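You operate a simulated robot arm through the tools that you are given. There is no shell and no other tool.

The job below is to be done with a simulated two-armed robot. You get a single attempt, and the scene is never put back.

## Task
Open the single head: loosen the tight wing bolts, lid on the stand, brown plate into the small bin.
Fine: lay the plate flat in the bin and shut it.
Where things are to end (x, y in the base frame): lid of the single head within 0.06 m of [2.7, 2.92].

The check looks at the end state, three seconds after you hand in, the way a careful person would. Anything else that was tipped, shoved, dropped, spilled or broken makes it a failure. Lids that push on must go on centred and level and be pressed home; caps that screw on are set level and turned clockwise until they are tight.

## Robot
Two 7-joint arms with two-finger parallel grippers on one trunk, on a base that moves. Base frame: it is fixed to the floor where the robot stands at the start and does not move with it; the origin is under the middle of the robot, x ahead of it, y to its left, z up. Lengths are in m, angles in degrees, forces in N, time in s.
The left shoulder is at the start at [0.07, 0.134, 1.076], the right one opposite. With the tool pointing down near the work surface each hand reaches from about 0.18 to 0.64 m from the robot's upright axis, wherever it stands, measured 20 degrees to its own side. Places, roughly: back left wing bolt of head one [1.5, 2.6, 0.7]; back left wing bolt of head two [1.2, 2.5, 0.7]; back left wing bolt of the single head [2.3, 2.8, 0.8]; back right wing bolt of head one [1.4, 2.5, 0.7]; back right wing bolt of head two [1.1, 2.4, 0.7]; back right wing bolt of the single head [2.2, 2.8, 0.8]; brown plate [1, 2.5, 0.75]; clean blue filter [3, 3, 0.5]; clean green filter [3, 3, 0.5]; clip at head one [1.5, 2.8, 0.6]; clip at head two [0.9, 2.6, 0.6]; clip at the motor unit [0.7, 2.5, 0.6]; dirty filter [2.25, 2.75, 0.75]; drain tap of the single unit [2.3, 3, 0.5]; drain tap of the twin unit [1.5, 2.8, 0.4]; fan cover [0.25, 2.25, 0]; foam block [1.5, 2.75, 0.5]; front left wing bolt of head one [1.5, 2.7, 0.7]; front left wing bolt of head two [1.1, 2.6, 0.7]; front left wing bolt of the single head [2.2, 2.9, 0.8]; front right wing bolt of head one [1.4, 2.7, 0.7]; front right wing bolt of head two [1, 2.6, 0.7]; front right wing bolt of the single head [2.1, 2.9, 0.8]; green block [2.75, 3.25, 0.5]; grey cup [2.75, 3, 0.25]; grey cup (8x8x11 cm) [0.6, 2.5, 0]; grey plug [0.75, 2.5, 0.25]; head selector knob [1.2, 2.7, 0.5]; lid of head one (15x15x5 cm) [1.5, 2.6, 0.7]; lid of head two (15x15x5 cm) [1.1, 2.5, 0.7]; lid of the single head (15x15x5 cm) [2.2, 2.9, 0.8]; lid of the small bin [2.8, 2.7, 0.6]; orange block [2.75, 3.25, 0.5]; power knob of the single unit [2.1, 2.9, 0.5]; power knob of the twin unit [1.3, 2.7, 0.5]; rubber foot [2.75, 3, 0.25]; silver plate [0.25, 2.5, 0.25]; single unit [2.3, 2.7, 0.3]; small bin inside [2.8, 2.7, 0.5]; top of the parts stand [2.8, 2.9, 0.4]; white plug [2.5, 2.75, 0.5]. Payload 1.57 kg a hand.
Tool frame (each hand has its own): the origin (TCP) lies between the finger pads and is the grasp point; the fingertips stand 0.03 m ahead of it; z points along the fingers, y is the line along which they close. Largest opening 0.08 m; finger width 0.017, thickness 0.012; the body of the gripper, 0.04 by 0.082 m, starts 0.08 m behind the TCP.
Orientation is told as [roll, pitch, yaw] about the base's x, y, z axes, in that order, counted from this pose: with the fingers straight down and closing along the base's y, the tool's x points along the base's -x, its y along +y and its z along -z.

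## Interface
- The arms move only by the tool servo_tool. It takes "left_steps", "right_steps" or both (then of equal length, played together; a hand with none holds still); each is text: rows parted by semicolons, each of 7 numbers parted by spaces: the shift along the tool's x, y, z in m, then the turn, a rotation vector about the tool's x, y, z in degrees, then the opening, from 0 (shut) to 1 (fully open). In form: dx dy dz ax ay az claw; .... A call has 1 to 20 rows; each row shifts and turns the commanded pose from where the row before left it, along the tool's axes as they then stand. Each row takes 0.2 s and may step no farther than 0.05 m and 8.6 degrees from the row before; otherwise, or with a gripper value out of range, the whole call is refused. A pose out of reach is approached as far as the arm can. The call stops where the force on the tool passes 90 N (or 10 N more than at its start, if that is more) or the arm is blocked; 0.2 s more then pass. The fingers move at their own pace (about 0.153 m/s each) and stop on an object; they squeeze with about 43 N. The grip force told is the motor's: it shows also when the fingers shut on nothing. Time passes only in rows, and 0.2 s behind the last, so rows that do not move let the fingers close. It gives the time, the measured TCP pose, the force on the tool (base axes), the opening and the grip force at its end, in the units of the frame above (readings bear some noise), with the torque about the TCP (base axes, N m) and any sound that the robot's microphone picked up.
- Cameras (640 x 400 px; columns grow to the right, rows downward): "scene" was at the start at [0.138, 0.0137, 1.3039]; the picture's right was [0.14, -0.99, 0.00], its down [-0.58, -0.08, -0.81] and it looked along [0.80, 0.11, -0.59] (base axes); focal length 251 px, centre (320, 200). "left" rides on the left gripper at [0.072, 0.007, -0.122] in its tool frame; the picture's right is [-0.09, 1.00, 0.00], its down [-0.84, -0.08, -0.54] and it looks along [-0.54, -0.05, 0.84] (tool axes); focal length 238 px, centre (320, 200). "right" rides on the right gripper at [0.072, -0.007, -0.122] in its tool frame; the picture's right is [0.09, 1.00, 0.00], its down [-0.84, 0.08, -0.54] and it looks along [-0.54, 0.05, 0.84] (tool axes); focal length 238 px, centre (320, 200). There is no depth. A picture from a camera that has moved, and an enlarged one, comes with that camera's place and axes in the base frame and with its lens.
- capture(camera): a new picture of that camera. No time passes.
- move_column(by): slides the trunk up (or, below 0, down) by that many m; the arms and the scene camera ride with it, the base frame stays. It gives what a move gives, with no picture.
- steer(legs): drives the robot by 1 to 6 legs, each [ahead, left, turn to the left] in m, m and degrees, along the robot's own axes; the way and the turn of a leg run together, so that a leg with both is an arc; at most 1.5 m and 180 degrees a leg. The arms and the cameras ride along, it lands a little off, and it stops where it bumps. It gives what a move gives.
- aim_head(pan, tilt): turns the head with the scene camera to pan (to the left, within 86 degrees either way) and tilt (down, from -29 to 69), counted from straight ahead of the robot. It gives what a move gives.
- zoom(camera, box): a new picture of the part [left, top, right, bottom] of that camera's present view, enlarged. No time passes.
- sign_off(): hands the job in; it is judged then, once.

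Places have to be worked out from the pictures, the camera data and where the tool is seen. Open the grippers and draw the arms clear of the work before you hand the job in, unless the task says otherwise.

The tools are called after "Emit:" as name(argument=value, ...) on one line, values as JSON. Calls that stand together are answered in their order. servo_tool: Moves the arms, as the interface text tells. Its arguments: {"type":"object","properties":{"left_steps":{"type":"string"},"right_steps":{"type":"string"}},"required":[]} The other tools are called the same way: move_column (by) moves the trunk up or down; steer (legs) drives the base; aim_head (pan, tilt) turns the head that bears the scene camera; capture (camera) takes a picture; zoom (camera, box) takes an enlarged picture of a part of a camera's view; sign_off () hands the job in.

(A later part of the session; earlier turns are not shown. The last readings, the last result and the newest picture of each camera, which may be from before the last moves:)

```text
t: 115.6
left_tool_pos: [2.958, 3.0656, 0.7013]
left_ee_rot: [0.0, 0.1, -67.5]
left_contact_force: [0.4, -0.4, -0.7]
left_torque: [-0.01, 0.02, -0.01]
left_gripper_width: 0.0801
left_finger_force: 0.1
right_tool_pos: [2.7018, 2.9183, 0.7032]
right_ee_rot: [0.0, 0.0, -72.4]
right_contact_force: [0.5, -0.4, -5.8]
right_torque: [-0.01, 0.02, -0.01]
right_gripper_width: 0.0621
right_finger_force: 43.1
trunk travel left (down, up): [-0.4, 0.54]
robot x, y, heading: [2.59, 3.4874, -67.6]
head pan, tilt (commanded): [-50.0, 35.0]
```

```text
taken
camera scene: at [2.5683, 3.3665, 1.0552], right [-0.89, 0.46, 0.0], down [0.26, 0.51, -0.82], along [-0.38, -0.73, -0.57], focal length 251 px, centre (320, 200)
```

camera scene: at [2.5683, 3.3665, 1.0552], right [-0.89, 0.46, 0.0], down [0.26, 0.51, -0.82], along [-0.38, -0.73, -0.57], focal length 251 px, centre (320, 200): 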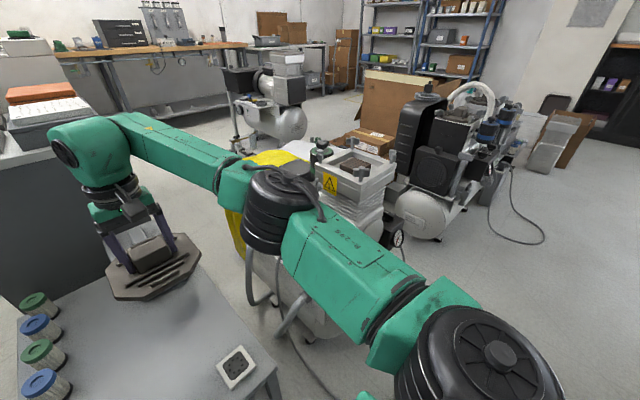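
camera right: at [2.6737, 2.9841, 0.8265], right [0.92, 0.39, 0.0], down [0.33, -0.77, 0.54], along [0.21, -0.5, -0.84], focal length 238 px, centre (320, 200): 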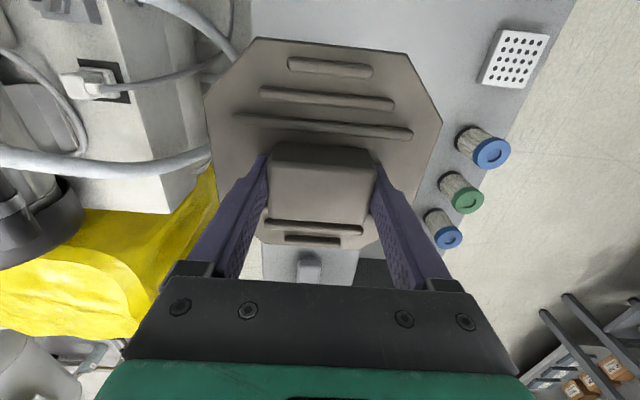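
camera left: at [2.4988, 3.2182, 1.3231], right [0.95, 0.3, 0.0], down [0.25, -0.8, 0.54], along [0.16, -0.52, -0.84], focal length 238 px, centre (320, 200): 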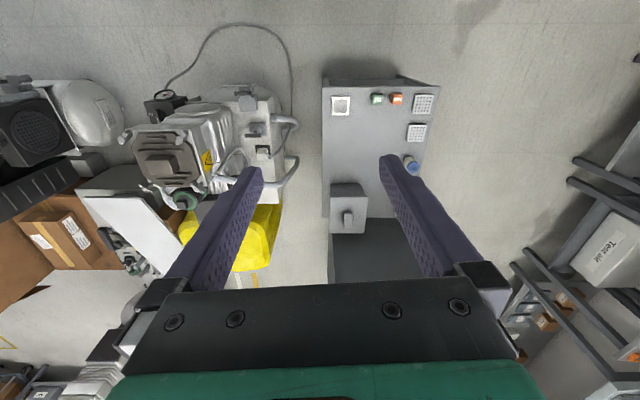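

The right elbow is fairly near the opened head. To keep it higher, I'll raise the trunk 0.15 m again and bring the lid down with the arm, checking midway.

Emit:
move_column(by=0.15)

Emit:
servo_tool(right_steps="0 0 0.04 0 0 0 0; 0 0 0.04 0 0 0 0; 0 0 0.04 0 0 0 0; 0 0 0.04 0 0 0 0; 0 0 0.04 0 0 0 0; 0 0 0 0 0 0 0")

Emit:
capture(camera="scene")

```text
t: 117.4
left_tool_pos: [2.9582, 3.0655, 0.8506]
left_ee_rot: [-0.1, 0.1, -67.5]
left_contact_force: [-0.7, 0.4, -0.2]
left_torque: [-0.02, -0.02, 0.01]
left_gripper_width: 0.08
left_finger_force: 0.1
right_tool_pos: [2.702, 2.9181, 0.8539]
right_ee_rot: [0.0, 0.2, -72.2]
right_contact_force: [-0.1, -0.8, -7.2]
right_torque: [-0.05, 0.02, -0.01]
right_gripper_width: 0.062
right_finger_force: 43.0
trunk travel left (down, up): [-0.55, 0.39]
robot x, y, heading: [2.5888, 3.4917, -67.6]
head pan, tilt (commanded): [-50.0, 35.0]
```

```text
t: 118.8
left_tool_pos: [2.9573, 3.067, 0.853]
left_ee_rot: [0.0, 0.1, -67.4]
left_contact_force: [0.6, -0.1, -0.1]
left_torque: [-0.04, -0.05, -0.02]
left_gripper_width: 0.0802
left_finger_force: 0.1
right_tool_pos: [2.7011, 2.9186, 0.655]
right_ee_rot: [0.1, 0.0, -72.3]
right_contact_force: [0.0, -0.6, -6.1]
right_torque: [0.01, -0.01, -0.03]
right_gripper_width: 0.0617
right_finger_force: 43.1
trunk travel left (down, up): [-0.55, 0.39]
robot x, y, heading: [2.59, 3.49, -67.5]
head pan, tilt (commanded): [-50.0, 35.0]
```

```text
taken
camera scene: at [2.5681, 3.3668, 1.2053], right [-0.89, 0.46, 0.0], down [0.26, 0.51, -0.82], along [-0.38, -0.73, -0.57], focal length 251 px, centre (320, 200)
```

scene: 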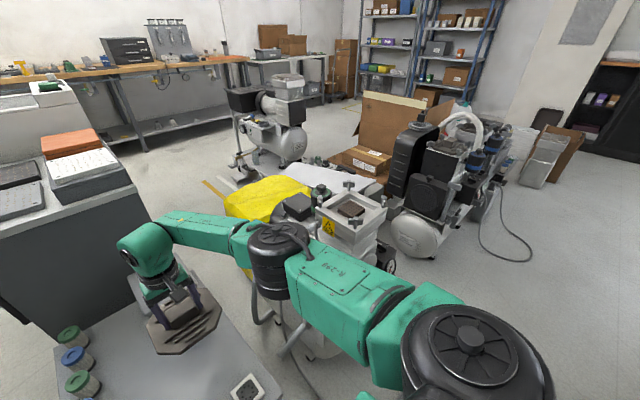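

The elbow stays clear. I'll continue down to about z 0.52 and then look at the remaining gap.

Emit:
servo_tool(right_steps="0 0 0.035 0 0 0 0; 0 0 0.035 0 0 0 0; 0 0 0.035 0 0 0 0; 0 0 0.03 0 0 0 0; 0 0 0 0 0 0 0; 0 0 0 0 0 0 0")

Emit:
aim_head(pan=0, tilt=50)

Emit:
zoom(camera="scene", box=[220, 60, 460, 260])

Emit:
capture(camera="left")

```text
t: 120.2
left_tool_pos: [2.9561, 3.0663, 0.8525]
left_ee_rot: [0.0, 0.0, -67.6]
left_contact_force: [0.2, -0.9, 0.2]
left_torque: [0.01, -0.01, 0.0]
left_gripper_width: 0.08
left_finger_force: 0.1
right_tool_pos: [2.6948, 2.9394, 0.546]
right_ee_rot: [-0.1, 0.0, -72.2]
right_contact_force: [-0.1, -0.3, -6.2]
right_torque: [0.03, 0.02, -0.03]
right_gripper_width: 0.0618
right_finger_force: 42.6
right hand out of reach, approached as far as the arm can: row 2, 3, 4
trunk travel left (down, up): [-0.55, 0.39]
robot x, y, heading: [2.5896, 3.4914, -67.6]
head pan, tilt (commanded): [-50.0, 35.0]
```

```text
t: 121.3
left_tool_pos: [2.9569, 3.0664, 0.8512]
left_ee_rot: [-0.1, 0.2, -67.5]
left_contact_force: [0.3, 0.1, -0.5]
left_torque: [-0.01, -0.02, 0.01]
left_gripper_width: 0.0798
left_finger_force: 0.0
right_tool_pos: [2.6965, 2.9404, 0.5464]
right_ee_rot: [0.0, -0.1, -72.4]
right_contact_force: [-0.5, 0.1, -6.6]
right_torque: [0.03, -0.01, -0.02]
right_gripper_width: 0.0615
right_finger_force: 43.7
trunk travel left (down, up): [-0.55, 0.39]
robot x, y, heading: [2.5872, 3.4927, -67.5]
head pan, tilt (commanded): [0.0, 50.0]
```

```text
2.00 times, centred on (340, 160) of scene
camera zoom: at [2.6384, 3.3734, 1.1835], right [-0.92, -0.38, 0.0], down [-0.29, 0.71, -0.64], along [0.25, -0.59, -0.77], focal length 501 px, centre (280, 280)
```

zoom: 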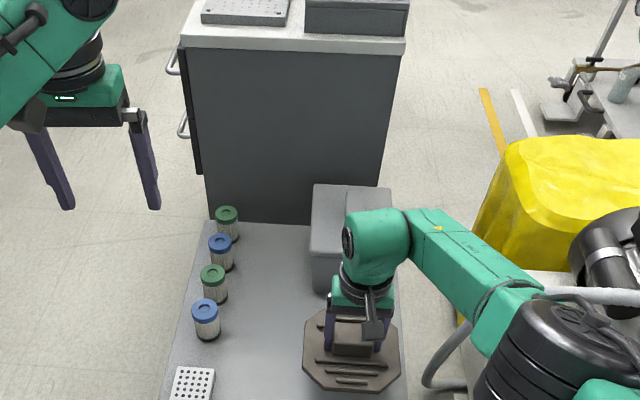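

```text
taken
camera left: at [2.9351, 3.135, 0.9727], right [0.96, 0.3, 0.0], down [0.25, -0.8, 0.54], along [0.16, -0.52, -0.84], focal length 238 px, centre (320, 200)
```

left: 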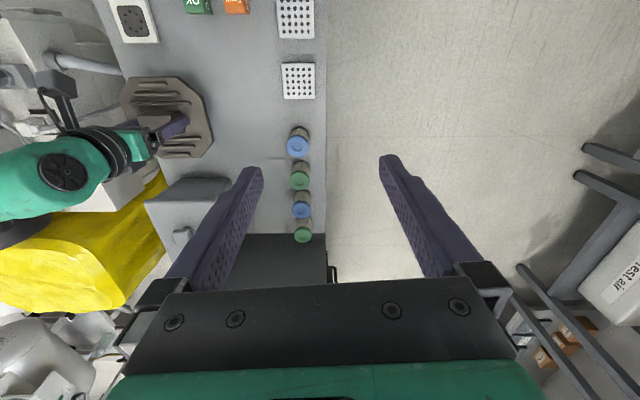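

At this height the hand is at its reach limit (z 0.546). I'll move the robot 5 cm closer and lower the trunk 3 cm, then finish the descent with the arm.

Emit:
steer(legs=[[0.05, 0.0, 0]])

Emit:
move_column(by=-0.03)

Emit:
capture(camera="left")

Emit:
zoom(camera="scene", box=[220, 60, 460, 260])

```text
t: 122.3
left_tool_pos: [2.9758, 3.0209, 0.851]
left_ee_rot: [-0.1, 0.2, -67.6]
left_contact_force: [0.5, 0.4, -0.3]
left_torque: [0.03, -0.03, 0.02]
left_gripper_width: 0.0801
left_finger_force: 0.2
right_tool_pos: [2.7143, 2.8952, 0.5452]
right_ee_rot: [0.0, 0.1, -72.3]
right_contact_force: [0.0, -0.4, -7.3]
right_torque: [0.02, -0.01, 0.01]
right_gripper_width: 0.0617
right_finger_force: 43.0
trunk travel left (down, up): [-0.55, 0.39]
robot x, y, heading: [2.6084, 3.4447, -67.4]
head pan, tilt (commanded): [0.0, 50.0]
```

```text
t: 123.0
left_tool_pos: [2.9756, 3.0221, 0.8207]
left_ee_rot: [0.0, 0.0, -67.5]
left_contact_force: [0.3, 0.5, -0.4]
left_torque: [-0.01, 0.01, 0.05]
left_gripper_width: 0.08
left_finger_force: 0.1
right_tool_pos: [2.7141, 2.8953, 0.5149]
right_ee_rot: [-0.1, 0.1, -72.2]
right_contact_force: [0.2, 0.1, -5.3]
right_torque: [-0.03, 0.05, 0.0]
right_gripper_width: 0.0618
right_finger_force: 42.5
trunk travel left (down, up): [-0.52, 0.42]
robot x, y, heading: [2.6063, 3.4439, -67.7]
head pan, tilt (commanded): [0.0, 50.0]
```

```text
taken
camera left: at [2.9541, 3.0904, 0.9431], right [0.95, 0.3, 0.0], down [0.25, -0.8, 0.54], along [0.16, -0.52, -0.84], focal length 238 px, centre (320, 200)
```

left: 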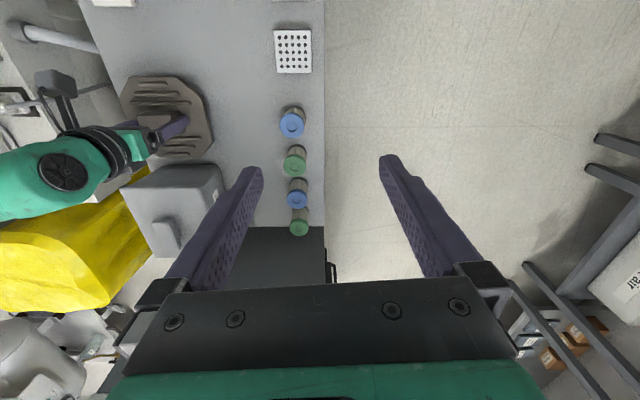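

```text
2.00 times, centred on (340, 160) of scene
camera zoom: at [2.6571, 3.3287, 1.1536], right [-0.92, -0.38, 0.0], down [-0.29, 0.71, -0.64], along [0.25, -0.59, -0.77], focal length 501 px, centre (280, 280)
```

zoom: 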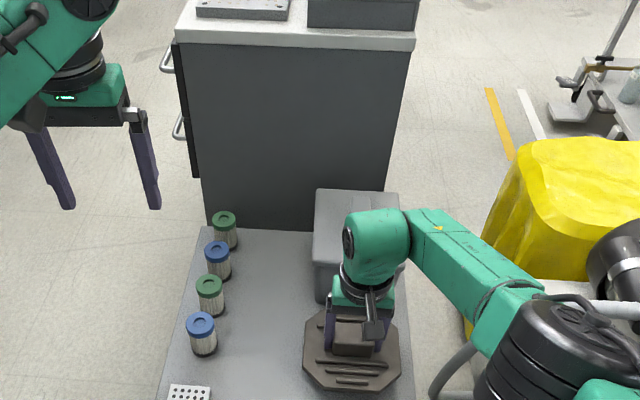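

The lid hangs just above the stand. I'll shift it back over [2.70, 2.92] and descend 1 cm, then continue in 5 mm steps feeling for contact.

Emit:
servo_tool(right_steps="0.0139 -0.003 0 0 0 0 0; 0.0139 -0.0029 0 0 0 0 0; 0 0 0.005 0 0 0 0; 0 0 0.005 0 0 0 0; 0 0 0 0 0 0 0")

```text
t: 124.2
left_tool_pos: [2.9765, 3.0219, 0.8217]
left_ee_rot: [0.0, 0.1, -67.5]
left_contact_force: [-0.7, 0.9, -0.4]
left_torque: [0.01, -0.05, 0.0]
left_gripper_width: 0.0798
left_finger_force: 0.0
right_tool_pos: [2.7024, 2.9209, 0.5049]
right_ee_rot: [0.0, 0.1, -72.2]
right_contact_force: [0.0, -0.1, -5.4]
right_torque: [0.02, 0.03, -0.02]
right_gripper_width: 0.0619
right_finger_force: 43.6
trunk travel left (down, up): [-0.52, 0.42]
robot x, y, heading: [2.6071, 3.4436, -67.6]
head pan, tilt (commanded): [0.0, 50.0]
```

Still free at z 0.505 with the full weight on the hand. I'll continue down in 4 mm steps.

Emit:
servo_tool(right_steps="0 0 0.004 0 0 0 0; 0 0 0.004 0 0 0 0; 0 0 0.004 0 0 0 0; 0 0 0 0 0 0 0")

Emit:
zoom(camera="left", box=[80, 50, 260, 200])

```text
t: 125.2
left_tool_pos: [2.9758, 3.0214, 0.8222]
left_ee_rot: [0.0, 0.0, -67.5]
left_contact_force: [0.1, 0.3, 0.7]
left_torque: [0.0, 0.01, 0.02]
left_gripper_width: 0.0802
left_finger_force: 0.2
right_tool_pos: [2.7017, 2.9181, 0.4942]
right_ee_rot: [0.0, 0.1, -72.2]
right_contact_force: [-0.6, -0.4, -6.9]
right_torque: [0.03, -0.03, 0.02]
right_gripper_width: 0.0617
right_finger_force: 43.0
trunk travel left (down, up): [-0.52, 0.42]
robot x, y, heading: [2.6032, 3.4444, -67.5]
head pan, tilt (commanded): [0.0, 50.0]
```

```text
2.67 times, centred on (170, 125) of left
camera zoom: at [2.9543, 3.0899, 0.9428], right [0.95, 0.3, 0.0], down [0.25, -0.8, 0.54], along [0.16, -0.52, -0.84], focal length 636 px, centre (720, 400)
```

zoom: 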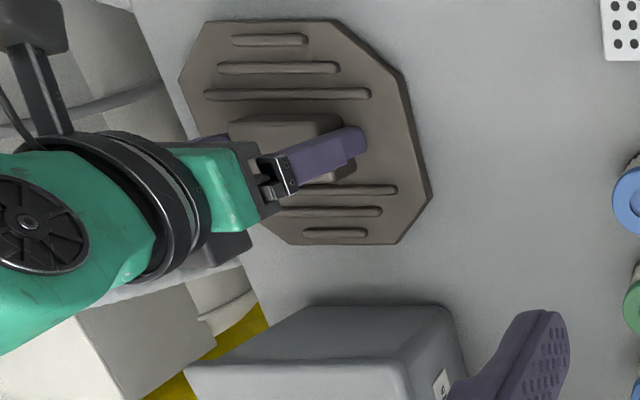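

Still no contact at 0.494; the lid lies within the stand top. I'll continue in 4 mm steps.

Emit:
servo_tool(right_steps="0 0 0.004 0 0 0 0; 0 0 0.004 0 0 0 0; 0 0 0.004 0 0 0 0; 0 0 0 0 0 0 0")

```text
t: 126.2
left_tool_pos: [2.9727, 3.0284, 0.8273]
left_ee_rot: [-0.1, -0.5, -67.5]
left_contact_force: [-0.2, 0.1, 0.2]
left_torque: [0.01, -0.04, -0.01]
left_gripper_width: 0.08
left_finger_force: 0.0
right_tool_pos: [2.7007, 2.9192, 0.4918]
right_ee_rot: [0.1, -1.0, -72.4]
right_contact_force: [-7.6, -3.6, 62.7]
right_torque: [1.26, 1.77, -0.04]
right_gripper_width: 0.0618
right_finger_force: 43.2
trunk travel left (down, up): [-0.52, 0.42]
robot x, y, heading: [2.607, 3.4442, -67.5]
head pan, tilt (commanded): [0.0, 50.0]
```

Contact: the lid rests on the stand at TCP z about 0.492, now pressing too hard. I'll ease back up 9 mm of command and check that the force is near zero before opening.

Emit:
servo_tool(right_steps="0 0 -0.004 0 0 0 0; 0 0 -0.004 0 0 0 0; 0 0 0 0 0 0 0")

Emit:
zoom(camera="left", box=[80, 50, 260, 200])

```text
t: 127.0
left_tool_pos: [2.9756, 3.0237, 0.8225]
left_ee_rot: [0.0, -0.1, -67.4]
left_contact_force: [-0.1, 0.0, -0.3]
left_torque: [0.03, 0.02, 0.0]
left_gripper_width: 0.0798
left_finger_force: 0.1
right_tool_pos: [2.7004, 2.9217, 0.4923]
right_ee_rot: [0.0, -0.2, -72.1]
right_contact_force: [-1.0, -7.8, 20.1]
right_torque: [-0.96, -0.72, -0.19]
right_gripper_width: 0.0617
right_finger_force: 43.3
trunk travel left (down, up): [-0.52, 0.42]
robot x, y, heading: [2.6074, 3.445, -67.4]
head pan, tilt (commanded): [0.0, 50.0]
```

```text
2.67 times, centred on (170, 125) of left
camera zoom: at [2.9537, 3.0927, 0.9441], right [0.95, 0.3, 0.0], down [0.25, -0.8, 0.54], along [0.16, -0.52, -0.84], focal length 636 px, centre (720, 400)
```

zoom: 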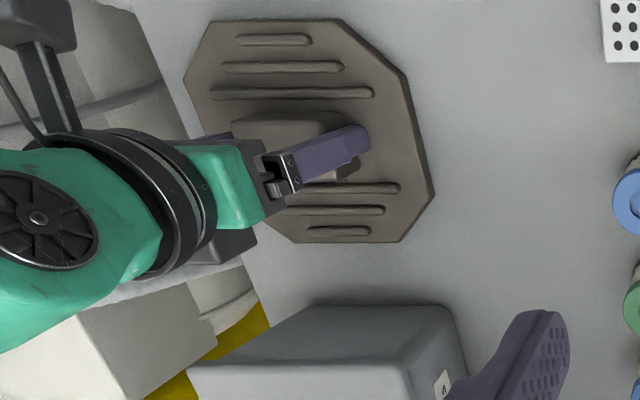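

The pressing force is down to 20 N; I'll ease up 3 mm more, then open the fingers fully.

Emit:
servo_tool(right_steps="0 0 -0.003 0 0 0 0; 0 0 0 0 0 0 0; 0 0 0 0 0 0 1; 0 0 0 0 0 0 1; 0 0 0 0 0 0 1")

Emit:
zoom(camera="left", box=[80, 50, 260, 200])

Emit:
capture(camera="right")

```text
t: 128.2
left_tool_pos: [2.9759, 3.0237, 0.8213]
left_ee_rot: [0.0, 0.1, -67.5]
left_contact_force: [-0.5, -0.2, 0.0]
left_torque: [0.0, -0.01, 0.02]
left_gripper_width: 0.0797
left_finger_force: 0.0
right_tool_pos: [2.7006, 2.9196, 0.4936]
right_ee_rot: [-0.1, 0.1, -72.2]
right_contact_force: [-0.6, 0.6, 0.1]
right_torque: [0.03, 0.02, 0.01]
right_gripper_width: 0.0802
right_finger_force: 0.0
trunk travel left (down, up): [-0.52, 0.42]
robot x, y, heading: [2.6078, 3.4441, -67.4]
head pan, tilt (commanded): [0.0, 50.0]
```

```text
2.67 times, centred on (170, 125) of left
camera zoom: at [2.9541, 3.0907, 0.9432], right [0.95, 0.3, 0.0], down [0.25, -0.8, 0.54], along [0.16, -0.52, -0.84], focal length 636 px, centre (720, 400)
```

zoom: 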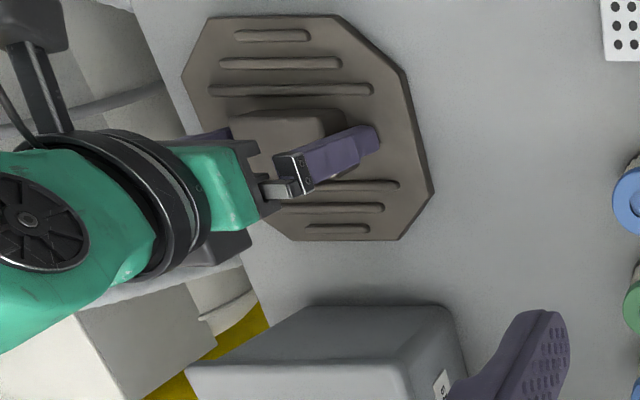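

```text
taken
camera right: at [2.6723, 2.986, 0.6168], right [0.92, 0.39, 0.0], down [0.33, -0.77, 0.54], along [0.21, -0.5, -0.84], focal length 238 px, centre (320, 200)
```

right: 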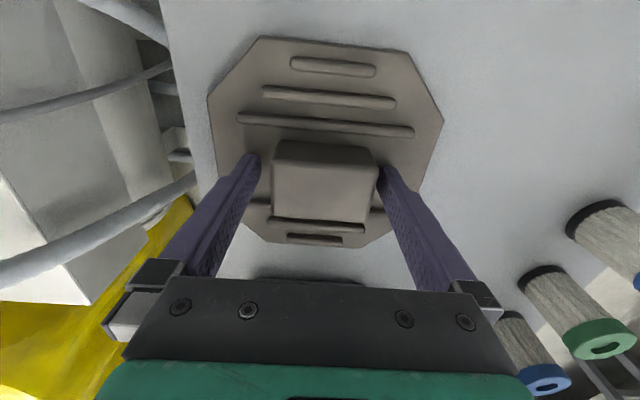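

The lid rests free on the stand at about [2.70, 2.92]. I'll raise the right hand straight up, well clear, and re-check.

Emit:
servo_tool(right_steps="0 0 -0.02 0 0 0 1; 0 0 -0.03 0 0 0 1; 0 0 -0.04 0 0 0 1; 0 0 -0.04 0 0 0 1; 0 0 -0.04 0 0 0 1; 0 0 -0.04 0 0 0 1; 0 0 -0.04 0 0 0 1; 0 0 -0.04 0 0 0 1; 0 0 -0.04 0 0 0 1; 0 0 -0.04 0 0 0 1; 0 0 0 0 0 0 1")

Emit:
move_column(by=0.13)

Emit:
capture(camera="right")

Emit:
capture(camera="scene")

```text
t: 130.6
left_tool_pos: [2.976, 3.0223, 0.8215]
left_ee_rot: [0.0, 0.1, -67.5]
left_contact_force: [0.6, 0.0, 0.5]
left_torque: [0.01, -0.01, -0.01]
left_gripper_width: 0.0803
left_finger_force: 0.0
right_tool_pos: [2.7044, 2.921, 0.8629]
right_ee_rot: [0.0, 0.0, -72.3]
right_contact_force: [-0.3, 0.6, 0.7]
right_torque: [0.0, 0.0, 0.04]
right_gripper_width: 0.0801
right_finger_force: 0.0
trunk travel left (down, up): [-0.52, 0.42]
robot x, y, heading: [2.6106, 3.4424, -67.4]
head pan, tilt (commanded): [0.0, 50.0]
```

```text
t: 132.2
left_tool_pos: [2.9755, 3.0225, 0.952]
left_ee_rot: [0.1, 0.2, -67.5]
left_contact_force: [-0.3, -0.1, -0.1]
left_torque: [0.02, -0.02, 0.01]
left_gripper_width: 0.0801
left_finger_force: 0.1
right_tool_pos: [2.7048, 2.9204, 0.9927]
right_ee_rot: [0.0, 0.0, -72.3]
right_contact_force: [0.7, -0.9, -0.2]
right_torque: [0.02, -0.01, 0.04]
right_gripper_width: 0.08
right_finger_force: 0.0
trunk travel left (down, up): [-0.65, 0.29]
robot x, y, heading: [2.6082, 3.4459, -67.3]
head pan, tilt (commanded): [0.0, 50.0]
```

```text
taken
camera right: at [2.6764, 2.9861, 1.1147], right [0.92, 0.39, 0.0], down [0.33, -0.77, 0.54], along [0.21, -0.5, -0.84], focal length 238 px, centre (320, 200)
```

right: 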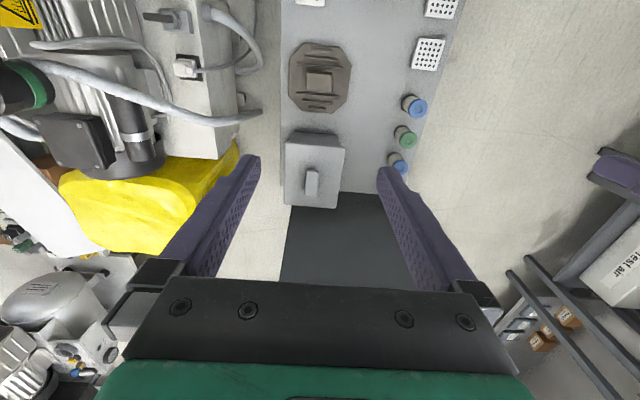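

```text
taken
camera scene: at [2.6573, 3.3287, 1.2836], right [-0.92, -0.38, 0.0], down [-0.29, 0.71, -0.64], along [0.25, -0.59, -0.77], focal length 251 px, centre (320, 200)
```

scene: 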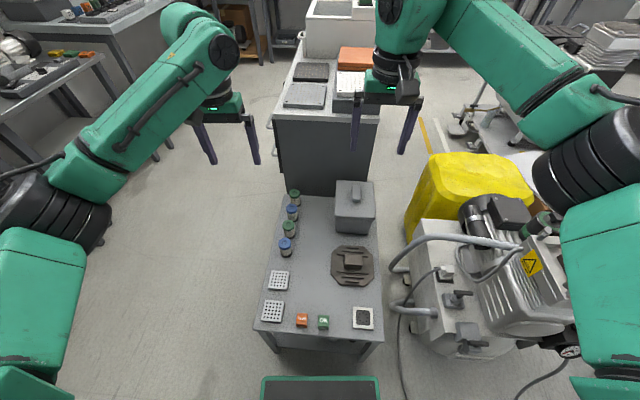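

The lid is placed at about [2.71, 2.92] on the stand. Now I'll back off and drive right again to the front of the unit to fetch the plate.

Emit:
steer(legs=[[-0.16, 0, 0], [0, -0.43, 0]])

Emit:
aim_head(pan=-10, tilt=55)

Emit:
capture(camera="scene")

Emit:
capture(camera="right")

```text
t: 135.9
left_tool_pos: [2.5113, 3.0092, 0.9518]
left_ee_rot: [0.0, 0.1, -67.7]
left_contact_force: [-0.6, 1.3, -0.6]
left_torque: [-0.02, 0.0, -0.01]
left_gripper_width: 0.0799
left_finger_force: 0.1
right_tool_pos: [2.2399, 2.9087, 0.9917]
right_ee_rot: [0.0, 0.0, -72.5]
right_contact_force: [0.6, 0.4, -0.3]
right_torque: [0.0, -0.03, 0.02]
right_gripper_width: 0.0797
right_finger_force: 0.0
trunk travel left (down, up): [-0.65, 0.29]
robot x, y, heading: [2.1479, 3.4332, -67.9]
head pan, tilt (commanded): [0.0, 50.0]
```

```text
t: 136.6
left_tool_pos: [2.5115, 3.0093, 0.9508]
left_ee_rot: [0.0, 0.0, -67.7]
left_contact_force: [0.1, 0.1, 0.4]
left_torque: [0.0, -0.02, -0.02]
left_gripper_width: 0.0801
left_finger_force: 0.1
right_tool_pos: [2.2401, 2.9083, 0.9923]
right_ee_rot: [-0.1, 0.0, -72.5]
right_contact_force: [0.1, 0.1, 0.3]
right_torque: [-0.01, 0.02, -0.02]
right_gripper_width: 0.0801
right_finger_force: 0.0
trunk travel left (down, up): [-0.65, 0.29]
robot x, y, heading: [2.1441, 3.4348, -67.7]
head pan, tilt (commanded): [-10.0, 55.0]
```

```text
taken
camera scene: at [2.1802, 3.318, 1.2771], right [-0.98, -0.21, 0.0], down [-0.17, 0.8, -0.57], along [0.12, -0.56, -0.82], focal length 251 px, centre (320, 200)
```

scene: 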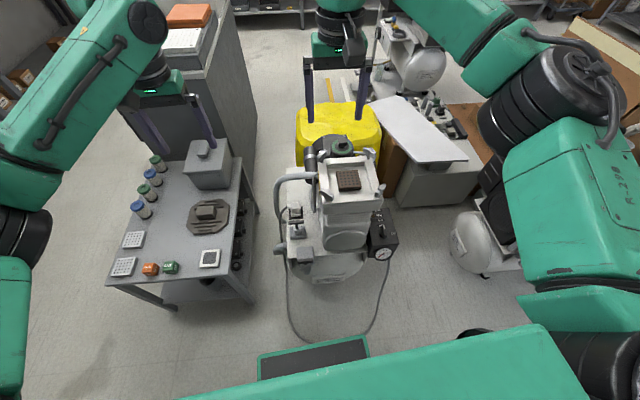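

```text
taken
camera right: at [2.2116, 2.9745, 1.1148], right [0.92, 0.39, 0.0], down [0.33, -0.77, 0.54], along [0.21, -0.5, -0.84], focal length 238 px, centre (320, 200)
```

right: 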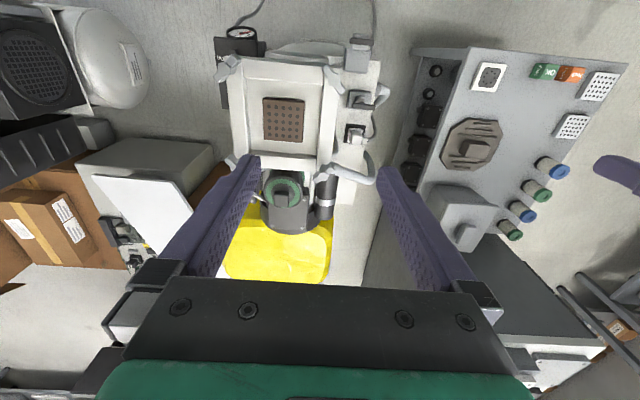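

I can see the plate in the chamber from both cameras; I'll enlarge both to triangulate it.

Emit:
zoom(camera="scene", box=[300, 130, 400, 230])

Emit:
zoom(camera="right", box=[210, 40, 350, 190])

```text
4.00 times, centred on (350, 180) of scene
camera zoom: at [2.1802, 3.318, 1.2771], right [-0.98, -0.21, 0.0], down [-0.17, 0.8, -0.57], along [0.12, -0.56, -0.82], focal length 1002 px, centre (200, 280)
```

zoom: 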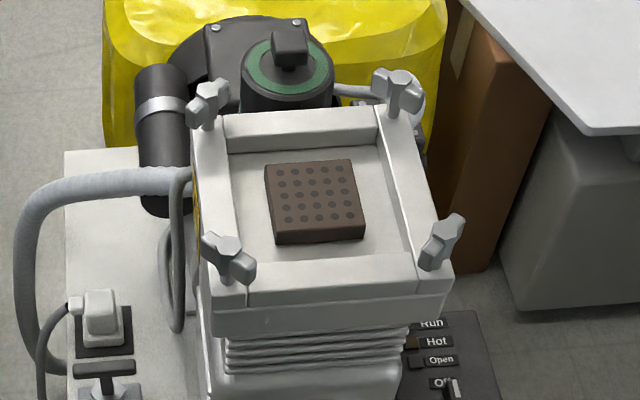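

```text
2.67 times, centred on (280, 115) of right
camera zoom: at [2.2116, 2.9745, 1.1148], right [0.92, 0.39, 0.0], down [0.33, -0.77, 0.54], along [0.21, -0.5, -0.84], focal length 636 px, centre (427, 427)
```

zoom: 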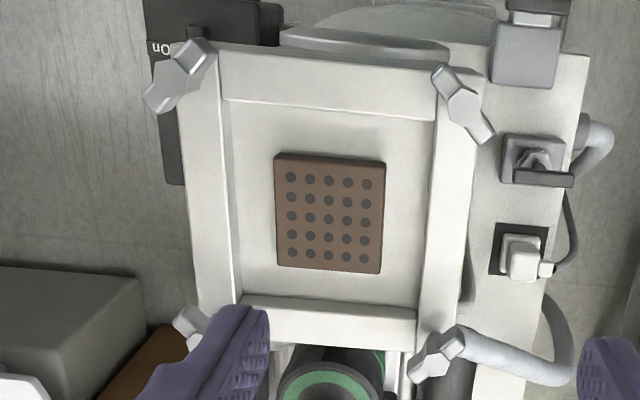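

The plate's top centre triangulates to [2.197, 2.863, 0.739], about 6.4 cm square and 1.2 cm thick, with 2.4 cm free on each side. I'll move above it and descend to z 0.85 with the fingers at 75 mm.

Emit:
servo_tool(right_steps="-0.0151 -0.0274 0 0 0 0 0.94; -0.0151 -0.0273 0 0 0 0 0.94; 0 0 0.04 0 0 0 0.94; 0 0 0.04 0 0 0 0.94; 0 0 0.04 0 0 0 0.94; 0 0 0.02 0 0 0 0.94; 0 0 0 0 0 0 0.94")

Emit:
capture(camera="right")

Emit:
zoom(camera="scene", box=[300, 130, 400, 230])

```text
t: 138.2
left_tool_pos: [2.5126, 3.009, 0.9518]
left_ee_rot: [0.1, 0.0, -67.7]
left_contact_force: [0.0, 0.9, 0.2]
left_torque: [0.01, -0.01, 0.0]
left_gripper_width: 0.08
left_finger_force: 0.1
right_tool_pos: [2.1953, 2.8635, 0.8522]
right_ee_rot: [0.0, 0.0, -72.3]
right_contact_force: [-0.2, -0.8, -0.2]
right_torque: [0.0, 0.0, 0.01]
right_gripper_width: 0.0753
right_finger_force: 0.1
trunk travel left (down, up): [-0.65, 0.29]
robot x, y, heading: [2.1452, 3.434, -67.7]
head pan, tilt (commanded): [-10.0, 55.0]
```

```text
taken
camera right: at [2.1674, 2.9289, 0.9752], right [0.92, 0.39, 0.0], down [0.33, -0.77, 0.54], along [0.21, -0.5, -0.84], focal length 238 px, centre (320, 200)
```

right: 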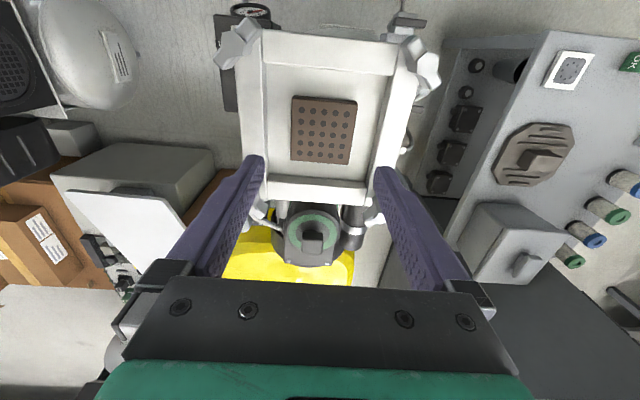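

```text
4.00 times, centred on (350, 180) of scene
camera zoom: at [2.1802, 3.3183, 1.2772], right [-0.98, -0.21, 0.0], down [-0.17, 0.8, -0.57], along [0.12, -0.56, -0.82], focal length 1002 px, centre (200, 280)
```

zoom: 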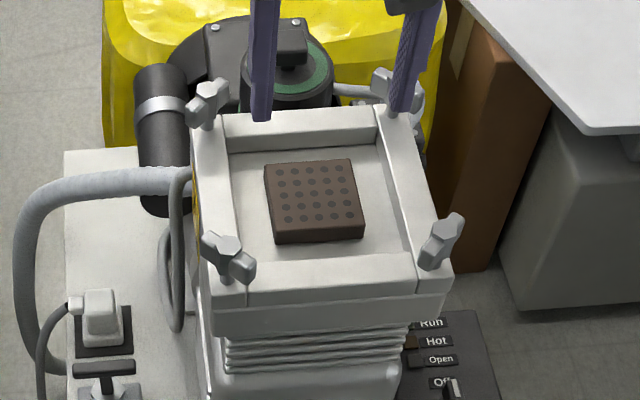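

Emit:
zoom(camera="right", box=[230, 60, 410, 220])

```text
2.50 times, centred on (320, 140) of right
camera zoom: at [2.1674, 2.9289, 0.9752], right [0.92, 0.39, 0.0], down [0.33, -0.77, 0.54], along [0.21, -0.5, -0.84], focal length 596 px, centre (320, 350)
```

zoom: 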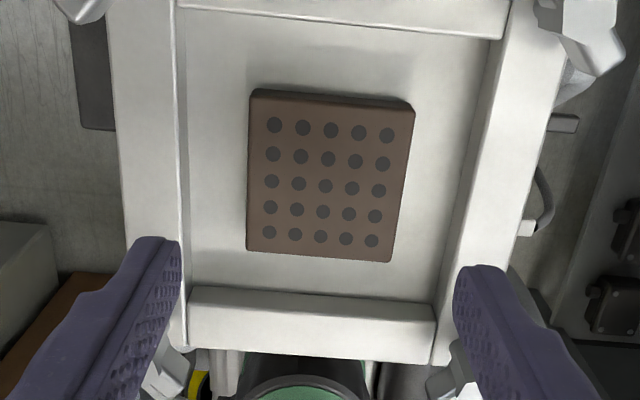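

The plate is centred within about 2 mm and aligned. I'll shift 1.5 mm and descend between plate and chamber walls to TCP z 0.762.

Emit:
servo_tool(right_steps="-0.0008 0.0015 0.02 0 0 0 0.94; 0 0 0.025 0 0 0 0.94; 0 0 0.025 0 0 0 0.94; 0 0 0.012 0 0 0 0.94; 0 0 0 0 0 0 0.94")

Emit:
capture(camera="right")

Emit:
zoom(camera="scene", box=[300, 130, 400, 230])

```text
t: 139.4
left_tool_pos: [2.5106, 3.0092, 0.9518]
left_ee_rot: [0.0, 0.1, -67.7]
left_contact_force: [-0.3, 0.1, 0.2]
left_torque: [0.02, 0.01, 0.0]
left_gripper_width: 0.0801
left_finger_force: 0.2
right_tool_pos: [2.1983, 2.8621, 0.769]
right_ee_rot: [-0.1, 0.0, -72.6]
right_contact_force: [0.5, 1.2, -0.1]
right_torque: [0.01, 0.04, 0.01]
right_gripper_width: 0.0751
right_finger_force: 0.0
trunk travel left (down, up): [-0.65, 0.29]
robot x, y, heading: [2.1426, 3.437, -67.6]
head pan, tilt (commanded): [-10.0, 55.0]
```

```text
taken
camera right: at [2.1704, 2.928, 0.8919], right [0.92, 0.39, 0.0], down [0.33, -0.77, 0.54], along [0.21, -0.5, -0.84], focal length 238 px, centre (320, 200)
```

right: 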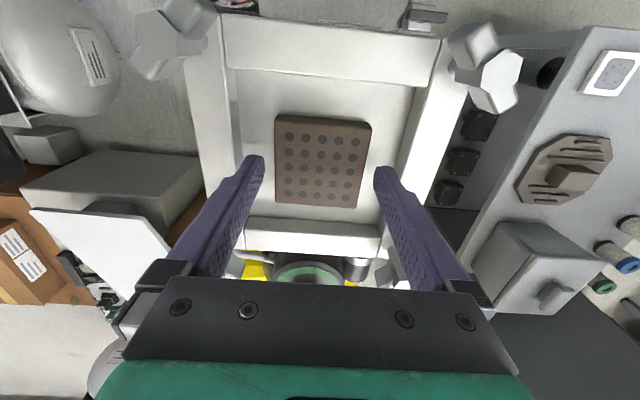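

```text
4.00 times, centred on (350, 180) of scene
camera zoom: at [2.1803, 3.3182, 1.2771], right [-0.98, -0.21, 0.0], down [-0.17, 0.8, -0.57], along [0.12, -0.56, -0.82], focal length 1002 px, centre (200, 280)
```

zoom: 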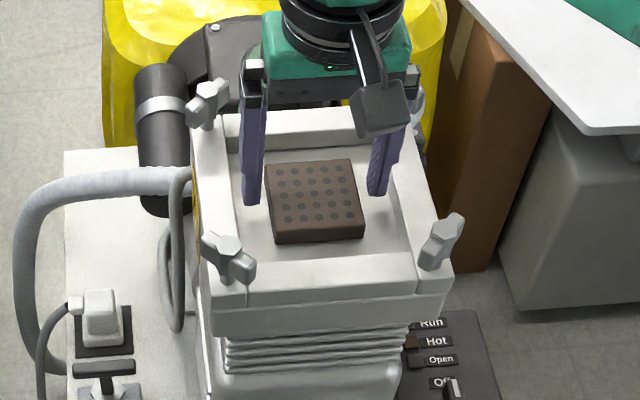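

Fingers straddle the plate without touching. I'll lower 6 mm more in small steps and check for contact with the chamber floor.

Emit:
servo_tool(right_steps="0.001 0 0.003 0 0 0 0.94; 0 0 0.003 0 0 0 0.94; 0 0 0 0 0 0 0.94")

Emit:
zoom(camera="scene", box=[320, 150, 380, 200])

```text
t: 140.2
left_tool_pos: [2.5121, 3.0096, 0.9517]
left_ee_rot: [-0.1, 0.2, -67.7]
left_contact_force: [0.5, -0.5, -1.0]
left_torque: [0.0, 0.02, -0.01]
left_gripper_width: 0.0798
left_finger_force: 0.1
right_tool_pos: [2.1971, 2.8629, 0.7632]
right_ee_rot: [-0.1, 0.0, -72.5]
right_contact_force: [-0.2, -0.2, 0.6]
right_torque: [0.02, 0.0, -0.02]
right_gripper_width: 0.0754
right_finger_force: 0.0
trunk travel left (down, up): [-0.65, 0.29]
robot x, y, heading: [2.1408, 3.4314, -67.9]
head pan, tilt (commanded): [-10.0, 55.0]
```

```text
8.00 times, centred on (350, 175) of scene
camera zoom: at [2.1803, 3.3181, 1.2771], right [-0.98, -0.21, 0.0], down [-0.17, 0.8, -0.57], along [0.12, -0.56, -0.82], focal length 2005 px, centre (80, 400)
```

zoom: 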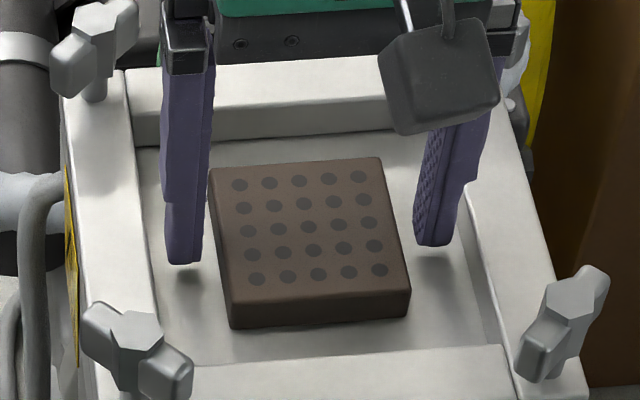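

The fingertips hang just above the chamber floor beside the plate's middle. I'll go 2 mm deeper and close.

Emit:
servo_tool(right_steps="0 0 0.002 0 0 0 0.94; 0 0 0 0 0 0 0.5; 0 0 0 0 0 0 0; 0 0 0 0 0 0 0; 0 0 0 0 0 0 0")

Emit:
zoom(camera="scene", box=[320, 150, 380, 200])

Emit:
zoom(camera="right", box=[220, 80, 420, 240])

```text
t: 141.4
left_tool_pos: [2.5113, 3.0081, 0.9513]
left_ee_rot: [-0.1, 0.1, -67.8]
left_contact_force: [-0.3, 0.6, 0.4]
left_torque: [0.02, -0.06, -0.01]
left_gripper_width: 0.0801
left_finger_force: 0.0
right_tool_pos: [2.198, 2.8644, 0.7611]
right_ee_rot: [-0.2, 0.0, -72.5]
right_contact_force: [0.6, -0.9, 0.9]
right_torque: [0.05, -0.1, -0.01]
right_gripper_width: 0.0613
right_finger_force: 43.1
trunk travel left (down, up): [-0.65, 0.29]
robot x, y, heading: [2.1449, 3.433, -67.7]
head pan, tilt (commanded): [-10.0, 55.0]
```

```text
8.00 times, centred on (350, 175) of scene
camera zoom: at [2.1802, 3.3181, 1.2771], right [-0.98, -0.21, 0.0], down [-0.17, 0.8, -0.57], along [0.12, -0.56, -0.82], focal length 2005 px, centre (80, 400)
```

zoom: 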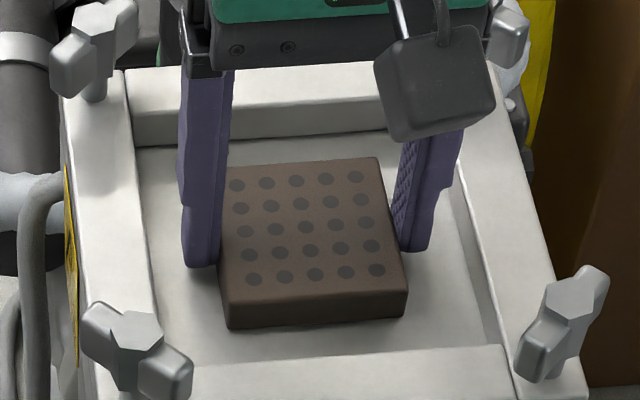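

```text
2.50 times, centred on (320, 160) of right
camera zoom: at [2.1703, 2.9299, 0.8843], right [0.92, 0.39, 0.0], down [0.33, -0.77, 0.54], along [0.21, -0.5, -0.84], focal length 596 px, centre (320, 300)
```

zoom: 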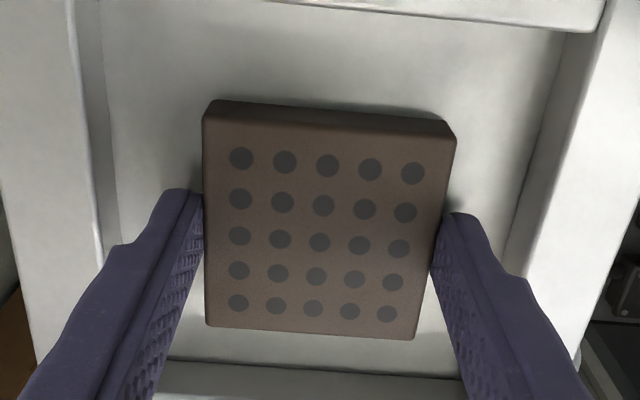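

The plate is gripped at 61 mm across its middle. I'll lift it straight up 12 cm and check.

Emit:
servo_tool(right_steps="0 0 -0.01 0 0 0 0; 0 0 -0.02 0 0 0 0; 0 0 -0.03 0 0 0 0; 0 0 -0.03 0 0 0 0; 0 0 -0.03 0 0 0 0; 0 0 0 0 0 0 0")

Emit:
capture(camera="right")

Emit:
zoom(camera="scene", box=[290, 90, 410, 210])

```text
t: 142.8
left_tool_pos: [2.5112, 3.0082, 0.9522]
left_ee_rot: [0.0, 0.0, -67.7]
left_contact_force: [0.2, -0.7, -0.3]
left_torque: [0.02, -0.01, -0.03]
left_gripper_width: 0.08
left_finger_force: 0.0
right_tool_pos: [2.1991, 2.8659, 0.8827]
right_ee_rot: [0.0, 0.1, -72.5]
right_contact_force: [-0.1, -0.2, -1.2]
right_torque: [0.01, 0.01, 0.0]
right_gripper_width: 0.0612
right_finger_force: 43.3
trunk travel left (down, up): [-0.65, 0.29]
robot x, y, heading: [2.1448, 3.4304, -67.7]
head pan, tilt (commanded): [-10.0, 55.0]
```

```text
taken
camera right: at [2.1711, 2.9303, 1.0049], right [0.92, 0.39, 0.0], down [0.33, -0.78, 0.54], along [0.21, -0.5, -0.84], focal length 238 px, centre (320, 200)
```

right: 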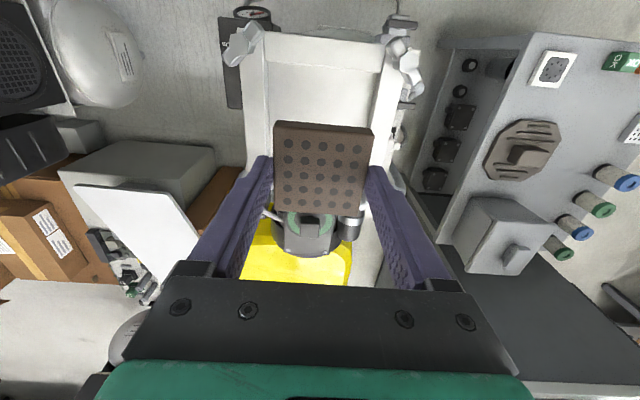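

```text
3.33 times, centred on (350, 150) of scene
camera zoom: at [2.1803, 3.3174, 1.277], right [-0.98, -0.21, 0.0], down [-0.17, 0.8, -0.57], along [0.12, -0.56, -0.82], focal length 835 px, centre (220, 367)
```

zoom: 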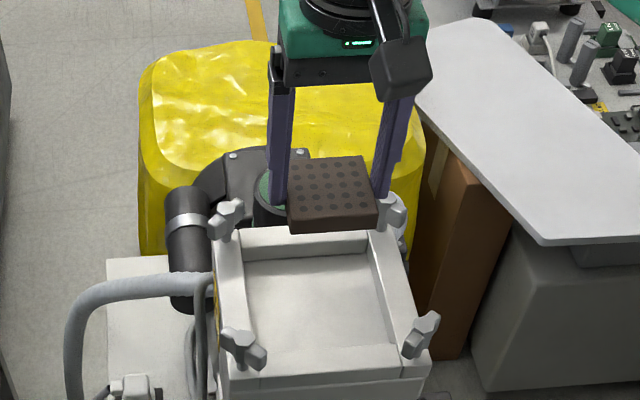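

The plate is held level and the chamber is empty. I'll raise the hand to about z 1.0 and then drive back and left along the aisle toward the stand's east side.

Emit:
servo_tool(right_steps="0 0 -0.04 0 0 0 0; 0 0 -0.04 0 0 0 0; 0 0 -0.04 0 0 0 0; 0 0 0 0 0 0 0")

Emit:
steer(legs=[[-0.22, 0, 0], [0.42, 1.0, 0]])

Emit:
capture(camera="scene")

```text
t: 143.8
left_tool_pos: [2.5106, 3.0082, 0.9505]
left_ee_rot: [0.0, 0.1, -67.7]
left_contact_force: [-0.8, 0.2, -0.2]
left_torque: [0.0, 0.03, -0.02]
left_gripper_width: 0.0797
left_finger_force: 0.1
right_tool_pos: [2.1972, 2.8661, 1.0004]
right_ee_rot: [-0.1, -0.1, -72.6]
right_contact_force: [1.1, -0.5, -1.3]
right_torque: [0.01, 0.02, 0.03]
right_gripper_width: 0.061
right_finger_force: 42.7
trunk travel left (down, up): [-0.65, 0.29]
robot x, y, heading: [2.1477, 3.4349, -67.8]
head pan, tilt (commanded): [-10.0, 55.0]
```

```text
t: 150.5
left_tool_pos: [3.4754, 3.1642, 0.9518]
left_ee_rot: [0.0, 0.1, -69.0]
left_contact_force: [0.1, -0.3, 0.6]
left_torque: [-0.04, 0.0, 0.02]
left_gripper_width: 0.0799
left_finger_force: 0.0
right_tool_pos: [3.1583, 3.0273, 1.0016]
right_ee_rot: [-0.1, 0.0, -73.8]
right_contact_force: [-0.6, 0.5, -1.5]
right_torque: [-0.01, 0.01, 0.03]
right_gripper_width: 0.0613
right_finger_force: 42.6
trunk travel left (down, up): [-0.65, 0.29]
robot x, y, heading: [3.1206, 3.6009, -69.1]
head pan, tilt (commanded): [-10.0, 55.0]
```

```text
taken
camera scene: at [3.1521, 3.4808, 1.2771], right [-0.98, -0.19, 0.0], down [-0.16, 0.8, -0.57], along [0.11, -0.56, -0.82], focal length 251 px, centre (320, 200)
```

scene: 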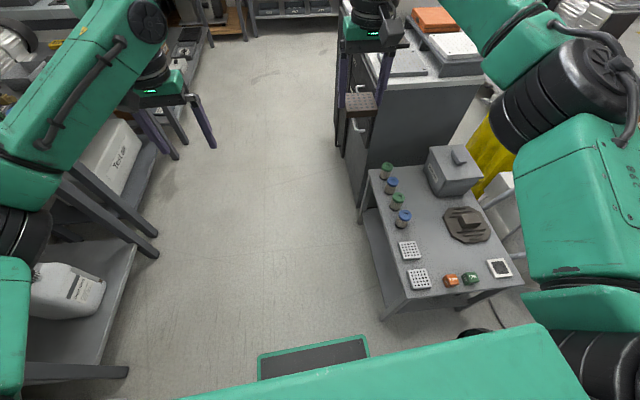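

The space east of the stand is clear. I'll rotate right to face the stand from the east (heading about -163°), then strafe left alongside it with a small backward offset.

Emit:
steer(legs=[[0, 0, -94], [-0.1, 0.79, 0]])

Emit:
aim_head(pan=0, tilt=50)

Emit:
capture(camera="scene")

```text
t: 158.8
left_tool_pos: [2.9855, 2.5461, 0.9519]
left_ee_rot: [0.0, 0.2, -162.8]
left_contact_force: [0.0, -0.1, 0.5]
left_torque: [-0.05, -0.01, -0.01]
left_gripper_width: 0.08
left_finger_force: 0.1
right_tool_pos: [2.8701, 2.8724, 1.0009]
right_ee_rot: [-0.1, 0.0, -167.4]
right_contact_force: [0.1, 0.5, -1.5]
right_torque: [-0.02, 0.0, 0.02]
right_gripper_width: 0.0611
right_finger_force: 43.3
trunk travel left (down, up): [-0.65, 0.29]
robot x, y, heading: [3.4412, 2.8758, -162.7]
head pan, tilt (commanded): [-10.0, 55.0]
```

```text
t: 159.5
left_tool_pos: [2.9858, 2.5455, 0.9515]
left_ee_rot: [0.1, 0.1, -162.6]
left_contact_force: [-0.3, -1.5, -0.3]
left_torque: [-0.02, 0.01, 0.0]
left_gripper_width: 0.0801
left_finger_force: 0.1
right_tool_pos: [2.8692, 2.8713, 1.0011]
right_ee_rot: [0.0, 0.0, -167.5]
right_contact_force: [-0.8, 0.2, -1.9]
right_torque: [-0.01, 0.02, 0.01]
right_gripper_width: 0.0613
right_finger_force: 42.9
trunk travel left (down, up): [-0.65, 0.29]
robot x, y, heading: [3.438, 2.8739, -162.7]
head pan, tilt (commanded): [0.0, 50.0]
```

```text
taken
camera scene: at [3.3193, 2.8381, 1.2836], right [-0.3, 0.95, 0.0], down [0.73, 0.23, -0.64], along [-0.61, -0.19, -0.77], focal length 251 px, centre (320, 200)
```

scene: 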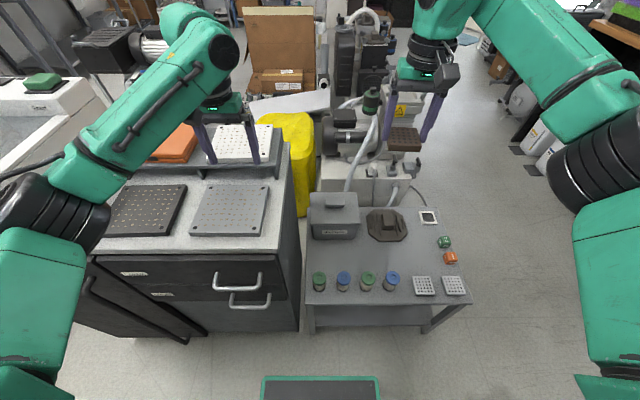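

Now I face the stand from the east, with the bin labelled "Used parts" straight ahead. I'll zoom in on the bin.

Emit:
zoom(camera="scene", box=[290, 170, 420, 300])

Emit:
capture(camera="left")

Emit:
capture(camera="right")

```text
3.08 times, centred on (355, 235) of scene
camera zoom: at [3.3193, 2.8381, 1.2836], right [-0.3, 0.95, 0.0], down [0.73, 0.23, -0.64], along [-0.61, -0.19, -0.77], focal length 771 px, centre (212, 92)
```

zoom: 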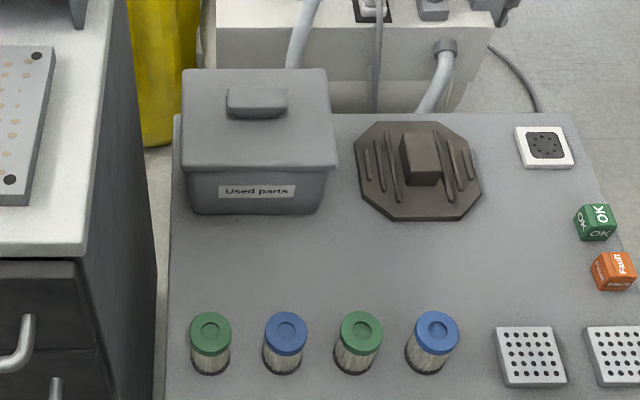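

```text
taken
camera left: at [3.0551, 2.5599, 1.0731], right [0.21, -0.98, 0.0], down [-0.82, -0.18, 0.54], along [-0.53, -0.11, -0.84], focal length 238 px, centre (320, 200)
```

left: 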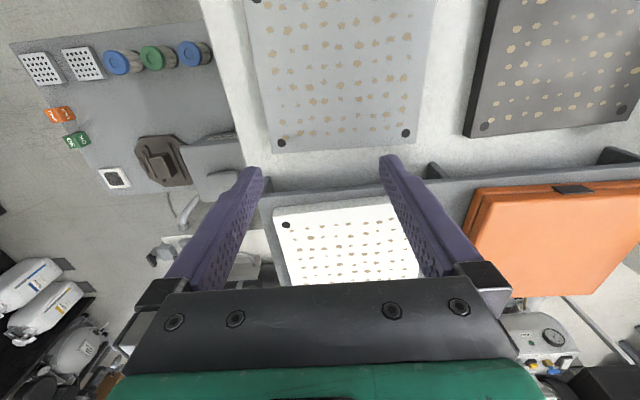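

```text
taken
camera right: at [2.9385, 2.8929, 1.1236], right [0.31, -0.95, 0.0], down [-0.8, -0.26, 0.54], along [-0.52, -0.17, -0.84], focal length 238 px, centre (320, 200)
```

right: 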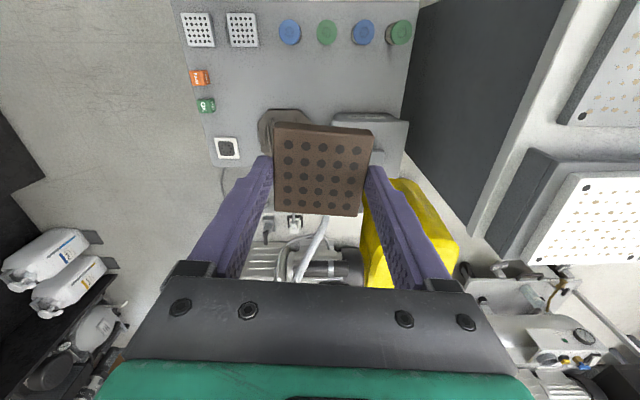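

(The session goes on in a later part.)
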